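You operate a simulated robot arm through the tools that you are given. There is no shell and no other tool. Be economical: measure what you need, move in short steps, check, and stop when the job is done.

You run a simulated robot arm. Do the job below in one go: nothing can be reset, and whatever is moved stays where it is left.

## Task
Put one of the yellow elements from the chute bay of the long marked bench in the brown carton.
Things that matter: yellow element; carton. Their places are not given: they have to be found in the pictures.

It is judged by the outcome, as a careful person would: the job done as asked, and still so three seconds after it is handed in. It fails if anything else is knocked over, pushed out of place, dropped, spilled or broken.

## Robot
A 6-joint arm with a two-finger parallel gripper, fixed in place. Base frame: the origin is at the foot of the arm, x ahead of it, y to its left, z up; the work surface is at about z = 820. Units: mm, rad, N and s.
With the tool pointing down near the work surface it reaches from about 260 to 680 mm from the base axis. Its first joint turns from -1.152 to 1.152 rad. Payload 2.9 kg.
The TCP is the grasp point between the finger pads, 30 mm short of the fingertips. In the tool frame z runs along the fingers and y along their closing line. Largest opening 110 mm; finger width 20, thickness 10; the body of the gripper, 48 by 112 mm, starts 55 mm behind the TCP.
Orientation is that of the tool frame in the base frame, as a unit quaternion [x, y, z, w]. With the fingers straight down and closing along the base's y, the tool's x points along the base's -x, its y along +y and its z along -z.

## Interface
- The arm moves only by the tool servo_tool. Its argument "targets" is a list of rows, each an object of numbers (a shift or turn left out is 0, a gripper value left out holds the last): "x", "y", "z": the shift along the base's x, y, z in units of 30 mm (1.0 is 30 mm); "ax", "ay", "az": the turn, a rotation vector about the base's x, y, z in units of 5 degrees (1.0 is 5 degrees); "grip": the gripper command, from -1 (shut) to 1 (fully open), values between in proportion. In form: [{"x": .., "y": .., "z": .., "ax": .., "ay": .., "az": .., "grip": ..}, ...]. A call has 1 to 8 rows; each row shifts and turns the commanded pose from where the row before left it. A call with a number of a shift or a turn outside -1 to 1 is refused whole. A row lasts 0.2 s, in which the tool goes at most 50 mm and 0.15 rad; a call with a longer step from one row to the next is refused whole, and so is a gripper value outside its range. Where a pose cannot be reached the arm comes as near as it can. A force on the tool above 40 N (or 10 N above the force at the start of the call, whichever is more), or a blocked arm, ends the call early, and 0.2 s more pass. Each finger travels about 108 mm/s and halts on what it meets, pressing with about 34 N; the grip force reading is that of the motor and also rises with nothing between the fingers. The clock runs only during rows and for 0.2 s after the last one: add rows that do not move to give the fingers time. It gives the time, the measured TCP pose, the force on the tool (base axes), the opening and the grip force at its end, in the units of the frame above (readings bear some noise), and new pictures: "show" is both (left out), scene, wrist or none.
- Cameras (640 x 400 px; columns grow to the right, rows downward): "scene" is fixed at [90.1, 454.7, 1373.2]; the picture's right is [-0.54, -0.84, 0.00], its down [-0.56, 0.36, -0.74] and it looks along [0.63, -0.40, -0.67] (base axes); focal length 329 px, centre (320, 200). "wrist" rides on the gripper at [-36, 0, -57] in the tool frame; the picture's right is [0.00, -1.00, 0.00], its down [0.97, 0.00, -0.24] and it looks along [0.24, 0.00, 0.97] (tool axes); focal length 218 px, centre (320, 200).
- point_at(camera, pixels): for up to 12 pixels [column, row] of the newest picture of that camera ("zoom" is the newest enlarged one), the place [x, y, z] in the base frame of the surface seen there, good to about 3 mm. The clock stands still meanwhile.
- enlarge(camera, box): a new picture of the part [left, top, right, bottom] of that camera's present view, enlarged. The clock stands still meanwhile.
- hand_in(): hands the job in; it is judged then, once.

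Go step by step. Measure first, check grasps and placings, and put right what went wrong. The budget is 60 turns and 150 pictures, counting those below and the enlarged ones. Unless the task says otherwise, let go and move clear before handing in, and close with one line.

The tools are called after "Call:" as a command line: name --argument value ..., lists and objects as JSON in quotes. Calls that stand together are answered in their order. servo_tool: Moves the arm, as the interface text tells. Its arguments: {"type":"object","properties":{"targets":{"type":"array","items":{"type":"object","properties":{"x":{"type":"number"},"y":{"type":"number"},"z":{"type":"number"},"ax":{"type":"number"},"ay":{"type":"number"},"az":{"type":"number"},"grip":{"type":"number"}}}},"show":{"type":"string","enum":["both","scene","wrist","none"]}},"required":["targets"]} The other tools are called the same way: point_at (camera, pixels) gives the place of the surface under pixels of a picture; enlarge (camera, box) takes an enlarged picture of a part of a camera's view; hand_in () hands the job in.

At the start:

```text
time_s: 0.0
tool_pos: [374.2, -29.5, 1103.3]
ee_rot: [0.001, 1.0, 0.0, 0.0]
contact_force: [0.2, -0.2, 0.3]
finger_gap: 110.0
grasp_force: 0.0
```

scene: 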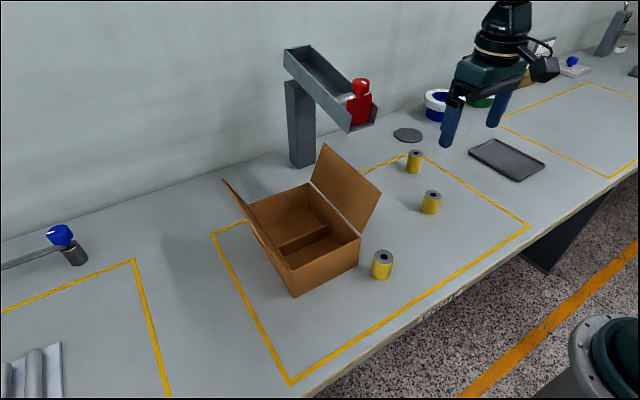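
wrist: 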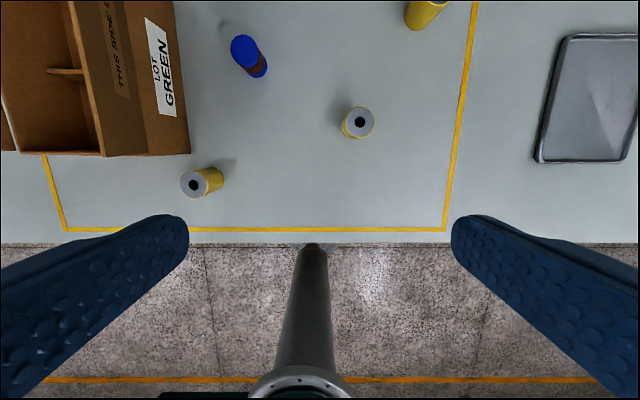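

The pictures show three yellow cylinders (scene 382,264; 430,202; 414,160) and the carton around (305,240). I'll measure them and take closer looks.

Call:
point_at --camera "scene" --pixels '[[383, 256], [382, 276], [431, 194], [430, 210], [415, 153], [325, 258], [290, 212], [358, 238], [296, 296], [250, 210], [340, 190], [330, 228]]'

Call:
point_at --camera "wrist" --pixels '[[359, 122], [194, 184], [244, 48], [424, 10], [85, 150], [20, 80], [95, 80], [180, 80], [130, 80], [188, 150], [60, 70], [5, 100]]'

Call:
enlarge --camera "scene" --box '[210, 130, 450, 300]'

Call:
enlarge --camera "wrist" --box '[0, 0, 480, 240]'

```text
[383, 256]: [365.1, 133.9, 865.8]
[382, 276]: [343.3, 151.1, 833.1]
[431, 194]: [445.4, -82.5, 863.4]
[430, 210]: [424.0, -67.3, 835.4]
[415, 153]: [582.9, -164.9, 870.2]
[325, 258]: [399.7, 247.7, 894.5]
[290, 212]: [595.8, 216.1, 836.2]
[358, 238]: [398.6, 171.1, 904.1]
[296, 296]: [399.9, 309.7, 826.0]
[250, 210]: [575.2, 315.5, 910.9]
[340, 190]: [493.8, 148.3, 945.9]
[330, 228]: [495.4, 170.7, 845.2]
```

```text
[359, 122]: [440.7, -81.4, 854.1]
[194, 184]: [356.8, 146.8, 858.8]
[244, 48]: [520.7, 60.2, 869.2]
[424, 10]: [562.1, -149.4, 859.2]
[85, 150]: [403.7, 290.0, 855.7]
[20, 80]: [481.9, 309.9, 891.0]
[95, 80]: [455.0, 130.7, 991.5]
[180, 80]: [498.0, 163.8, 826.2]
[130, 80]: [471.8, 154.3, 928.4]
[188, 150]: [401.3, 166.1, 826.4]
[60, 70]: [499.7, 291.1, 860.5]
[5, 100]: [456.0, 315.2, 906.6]
```

```text
2.35 times, centred on (330, 215) of scene
```

zoom: 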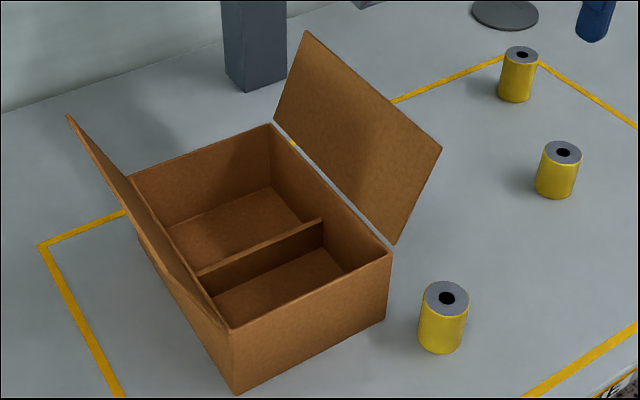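

```text
1.33 times, centred on (240, 120) of wrist
```

zoom: 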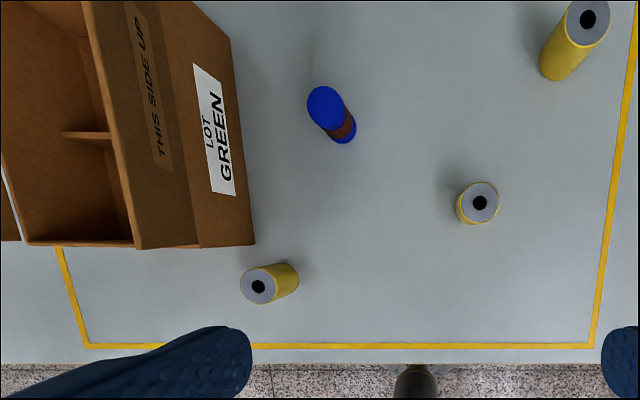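

The middle yellow element at about (442,-82), top z≈866, stands free. The carton spans x 400–600, y 165–315, rim z≈905, with a divider near x 495. I'll move above that element, keeping high, and measure the chute.

Call:
point_at --camera "scene" --pixels '[[340, 120], [372, 112], [300, 60], [360, 84], [300, 160], [325, 145], [380, 190], [224, 181], [270, 240], [300, 235], [320, 250], [350, 230]]'

Call:
servo_tool --targets '[{"x": 0.8, "y": -0.6, "z": -0.8, "grip": 0.3}, {"x": 0.8, "y": -0.6, "z": -0.8}, {"x": 0.6, "y": -0.5, "z": -0.9}, {"z": -0.9}, {}]'

```text
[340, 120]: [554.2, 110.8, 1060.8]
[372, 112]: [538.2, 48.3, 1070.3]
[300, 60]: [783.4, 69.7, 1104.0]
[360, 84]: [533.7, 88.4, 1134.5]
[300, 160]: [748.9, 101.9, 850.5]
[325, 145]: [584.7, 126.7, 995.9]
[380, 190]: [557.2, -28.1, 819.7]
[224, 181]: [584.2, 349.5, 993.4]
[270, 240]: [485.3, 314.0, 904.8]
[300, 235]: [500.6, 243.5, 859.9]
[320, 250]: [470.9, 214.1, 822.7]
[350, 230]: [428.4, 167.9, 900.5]
```

```text
time_s: 1.2
tool_pos: [442.2, -79.2, 1000.5]
ee_rot: [0.001, 1.0, 0.0, 0.0]
contact_force: [1.1, -0.5, -0.1]
finger_gap: 71.6
grasp_force: 0.0
```

scene: 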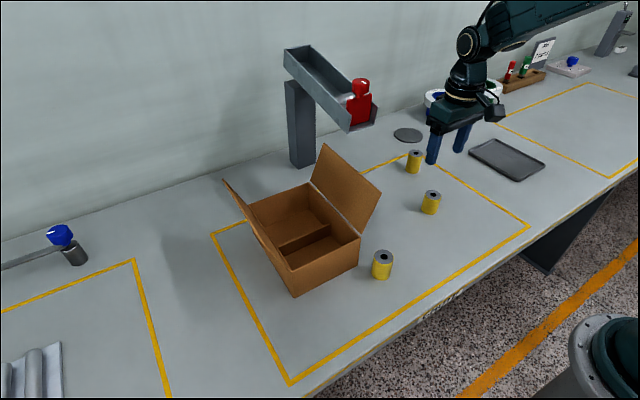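
wrist: 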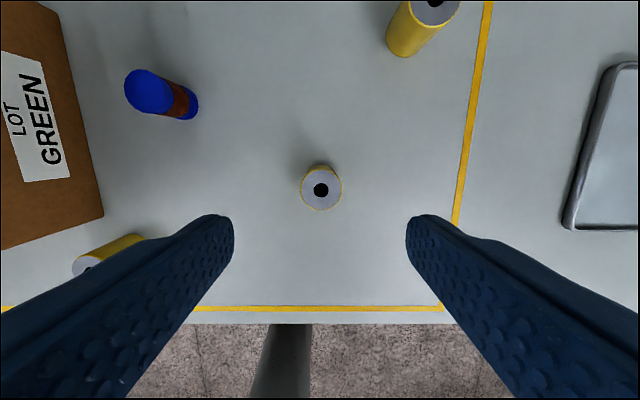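

The element sits at wrist (321,189), between the fingers, and the chute's mouth is near (540,80,1060), so I'll transit at small x. Measuring the rim of the element to centre it.

Call:
point_at --camera "wrist" --pixels '[[304, 189], [339, 189], [321, 175], [321, 204], [310, 180], [332, 198]]'

```text
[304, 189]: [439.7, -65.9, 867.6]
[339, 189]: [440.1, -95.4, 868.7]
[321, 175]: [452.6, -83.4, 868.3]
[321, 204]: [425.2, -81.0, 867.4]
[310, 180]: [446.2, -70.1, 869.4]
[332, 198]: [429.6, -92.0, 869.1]
```

The centre is (439,-81) and its top z≈868. I'll descend to TCP z≈856 and keep the fingers open.

Call:
servo_tool --targets '[{"x": -0.1, "y": -0.06, "z": -0.9}, {"z": -0.9}, {"z": -0.9}, {"z": -0.9}, {"z": -0.7}, {"z": -0.5}, {}]'

```text
time_s: 2.8
tool_pos: [437.3, -81.4, 856.7]
ee_rot: [0.001, 1.0, 0.0, 0.001]
contact_force: [-0.6, -0.1, -0.6]
finger_gap: 71.4
grasp_force: 0.0
```

scene: 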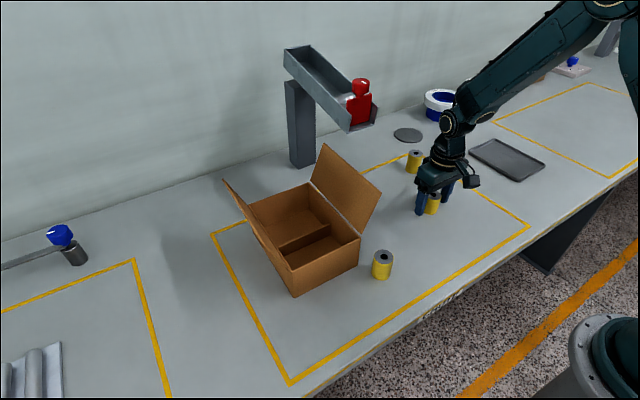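
wrist: 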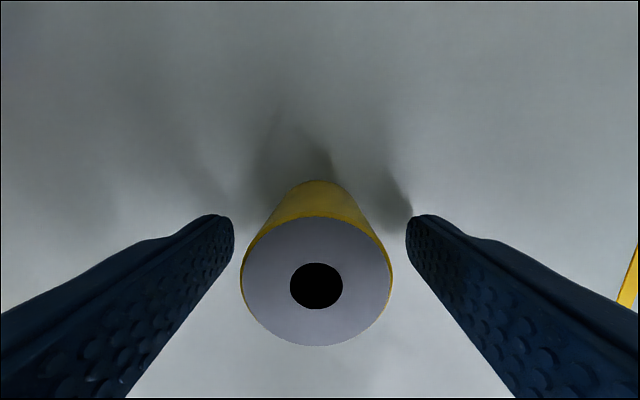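

The element is centred between the fingers at wrist (316,285). I'll close and lift a little to check.

Call:
servo_tool --targets '[{"x": 0.05, "grip": -1}, {}, {}, {"z": 0.5}, {"z": 0.8}, {}]'

```text
time_s: 4.2
tool_pos: [439.6, -81.0, 895.7]
ee_rot: [0.0, 1.0, 0.0, 0.0]
contact_force: [-1.3, 0.1, -1.4]
finger_gap: 36.5
grasp_force: 34.1
```

scene: 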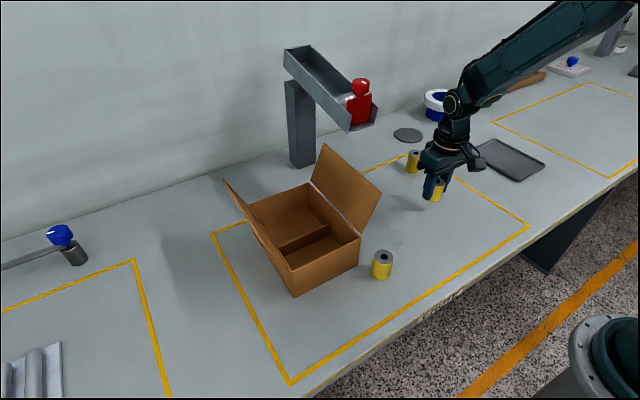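
wrist: 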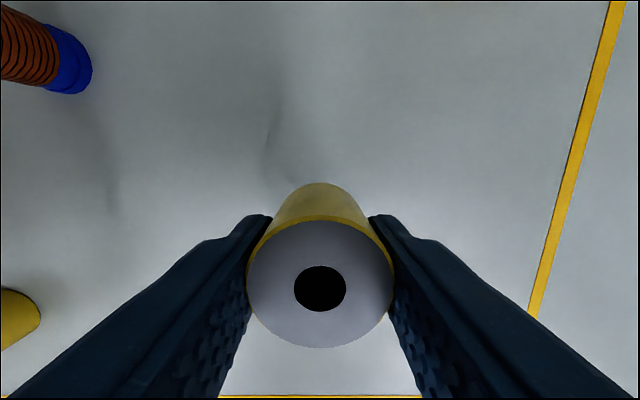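

The element is held (gap 36.5 mm, lifted with the gripper). I'll raise to z≈1080 while backing to x≈375, clear of the chute and flaps.

Call:
servo_tool --targets '[{"z": 0.9}, {"z": 0.9, "x": -0.3}, {"z": 0.9, "x": -0.6}, {"z": 0.9, "x": -0.6}, {"z": 0.9, "x": -0.5, "y": 0.3}, {"z": 0.9, "y": 0.7}, {"z": 0.8, "y": 0.9}, {"y": 0.9}]' --show "none"

Call:
servo_tool --targets '[{"y": 0.9}, {"y": 0.9}, {"y": 0.9}, {"y": 0.9}, {"y": 0.9}, {"y": 0.9}, {"y": 0.9}, {}]'

```text
time_s: 6.0
tool_pos: [378.2, 0.9, 1082.5]
ee_rot: [0.0, 1.0, 0.0, 0.0]
contact_force: [-0.5, 0.6, -0.1]
finger_gap: 36.9
grasp_force: 34.2
```

```text
time_s: 7.8
tool_pos: [377.5, 191.3, 1083.7]
ee_rot: [0.0, 1.0, 0.0, 0.0]
contact_force: [-0.8, 0.4, -0.2]
finger_gap: 36.8
grasp_force: 33.8
```

scene: 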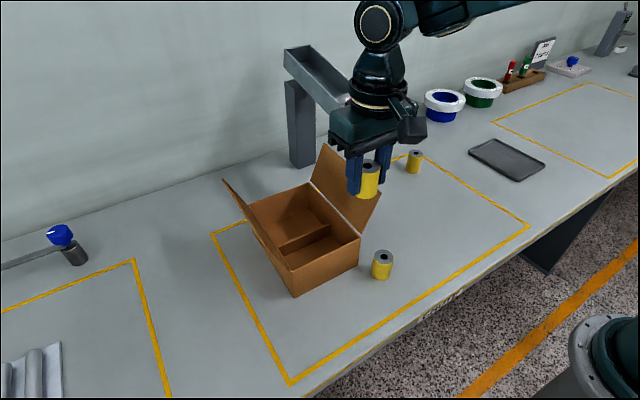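
wrist: 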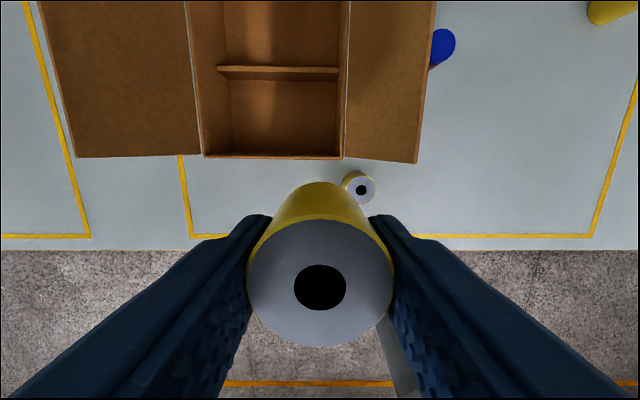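

Still held. The carton opening is seen at wrist cols 204–340, rows 60–155; I'll measure the near compartment precisely.

Call:
point_at --camera "wrist" --pixels '[[204, 155], [340, 157], [204, 68], [345, 70], [280, 70], [280, 110], [235, 140], [330, 140], [280, 157], [416, 162], [76, 156], [280, 80]]'

Call:
servo_tool --targets '[{"y": 0.8, "x": 0.5}, {"y": 0.8, "x": 0.8}, {"x": 0.9}, {}]'

```text
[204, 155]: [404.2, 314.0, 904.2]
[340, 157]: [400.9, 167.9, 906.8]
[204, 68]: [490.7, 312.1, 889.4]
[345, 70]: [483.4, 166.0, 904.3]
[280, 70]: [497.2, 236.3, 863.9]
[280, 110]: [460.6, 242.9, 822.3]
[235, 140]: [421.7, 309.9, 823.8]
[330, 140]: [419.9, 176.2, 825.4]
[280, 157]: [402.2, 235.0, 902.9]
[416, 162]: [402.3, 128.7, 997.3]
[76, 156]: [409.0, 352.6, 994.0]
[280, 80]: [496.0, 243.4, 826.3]
```

```text
time_s: 8.8
tool_pos: [444.5, 238.2, 1082.9]
ee_rot: [0.0, 1.0, 0.0, 0.0]
contact_force: [0.0, 0.4, -0.4]
finger_gap: 36.7
grasp_force: 34.3
```

scene: 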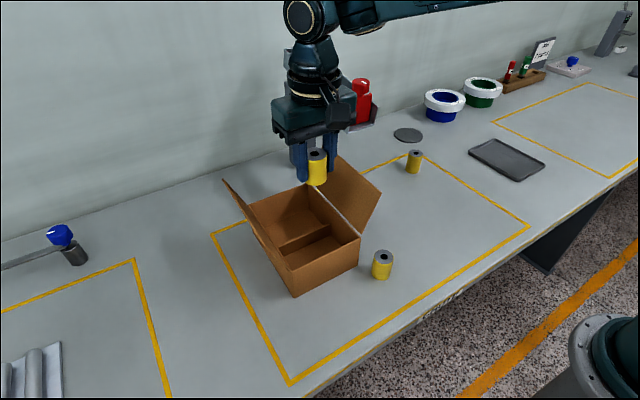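
wrist: 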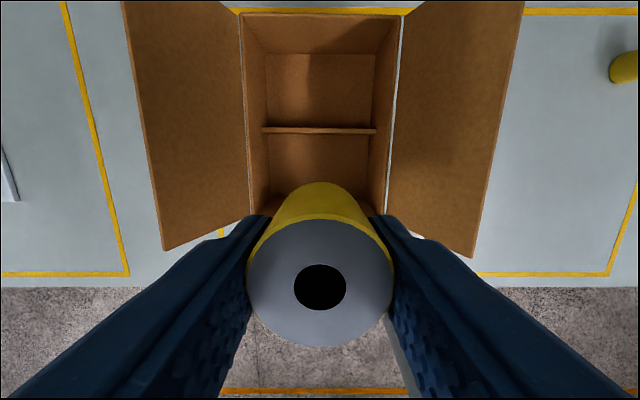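

I'm over the near compartment (x 403–493, y 170–312, floor z≈824). I'll descend most of the way and check.

Call:
servo_tool --targets '[{"x": 0.1, "y": 0.06, "z": -0.9}, {"z": -0.9}, {"z": -0.9}, {"z": -0.9}, {"z": -0.9}, {"z": -0.8}, {}]'

```text
time_s: 10.4
tool_pos: [450.1, 241.0, 926.4]
ee_rot: [0.0, 1.0, 0.0, 0.001]
contact_force: [-0.6, -0.8, -0.8]
finger_gap: 36.5
grasp_force: 34.3
```

scene: 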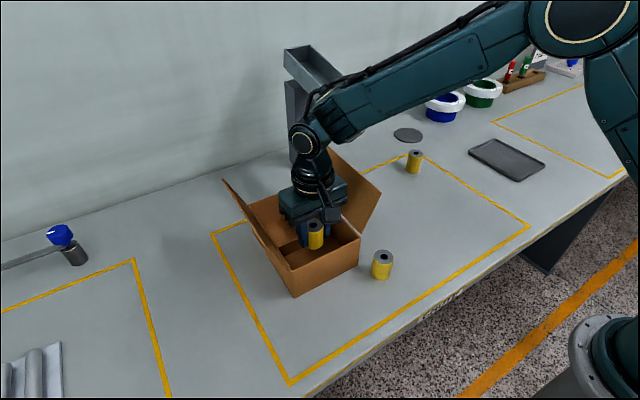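
wrist: 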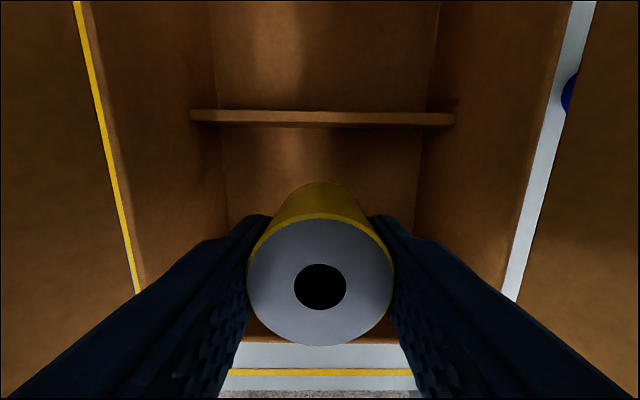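

Clear on all sides inside the carton. I'll lower the last 63 mm gently.

Call:
servo_tool --targets '[{"z": -0.7}, {"z": -0.6}, {"z": -0.5}, {"z": -0.3}, {}]'

```text
time_s: 11.6
tool_pos: [446.9, 240.0, 862.5]
ee_rot: [0.001, 1.0, 0.0, 0.001]
contact_force: [-1.7, -1.6, 5.8]
finger_gap: 36.8
grasp_force: 33.9
```

scene: 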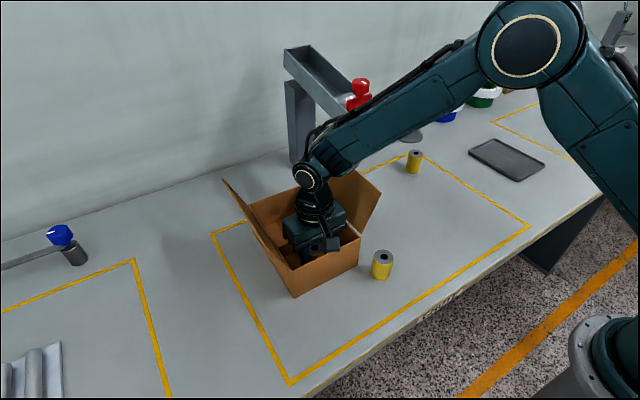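
wrist: 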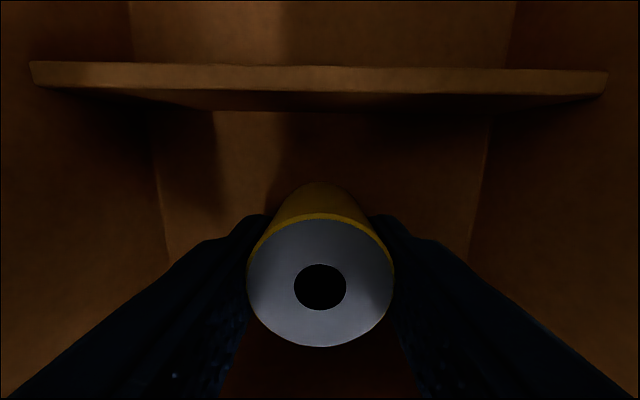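

A 5.8 N upward force shows the element has touched the floor. I'll open to about 65 mm and go straight up.

Call:
servo_tool --targets '[{"grip": 0.2}, {}, {"z": 0.4}, {"z": 0.8}, {"z": 0.9}, {"z": 0.9}, {"z": 0.9}, {"z": 0.9}]'

```text
time_s: 13.4
tool_pos: [448.2, 241.9, 1007.9]
ee_rot: [-0.001, 1.0, -0.001, 0.0]
contact_force: [-0.4, -1.0, -0.2]
finger_gap: 66.1
grasp_force: 0.2
```

scene: 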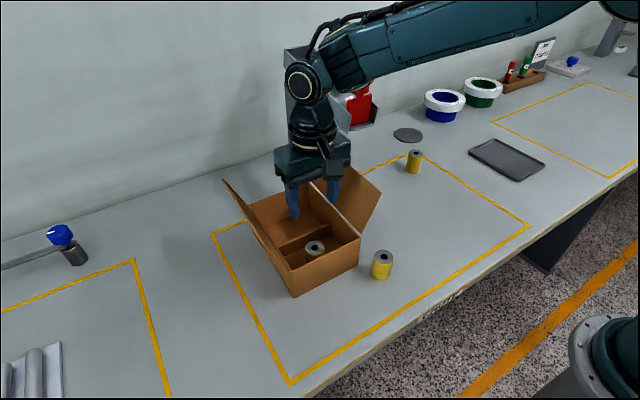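
wrist: 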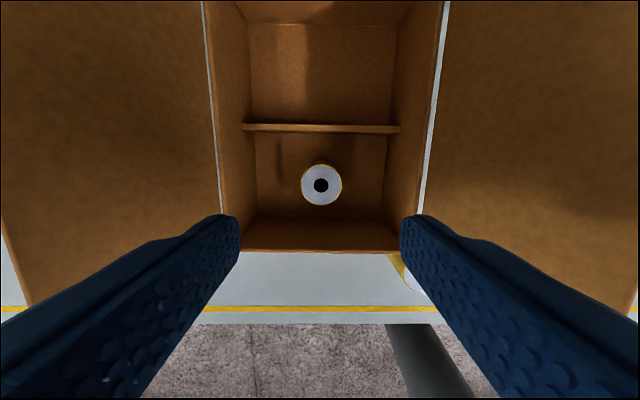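

The element stands upright in the near compartment (scene 314,248; wrist 321,185). I'll go up and away, then check once more.

Call:
servo_tool --targets '[{"z": 0.9}, {"z": 0.9}, {"z": 0.9}, {"x": -0.8}, {"x": -0.8}, {"x": -0.8}, {}]' --show "scene"

```text
time_s: 15.0
tool_pos: [375.5, 241.5, 1085.6]
ee_rot: [0.0, 1.0, 0.0, 0.0]
contact_force: [-0.7, 0.6, -1.1]
finger_gap: 66.0
grasp_force: 0.1
```

scene: 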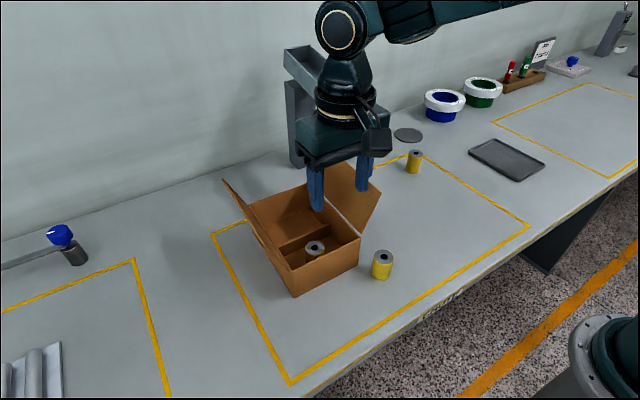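

The element rests in the carton, the carton and the other elements are where they were, and the gripper is clear. Handing in.

Call:
hand_in

```text
The job is handed in.
```

One yellow element from the chute bay is standing upright in the near compartment of the brown carton; nothing else in view was moved, and the job is handed in.
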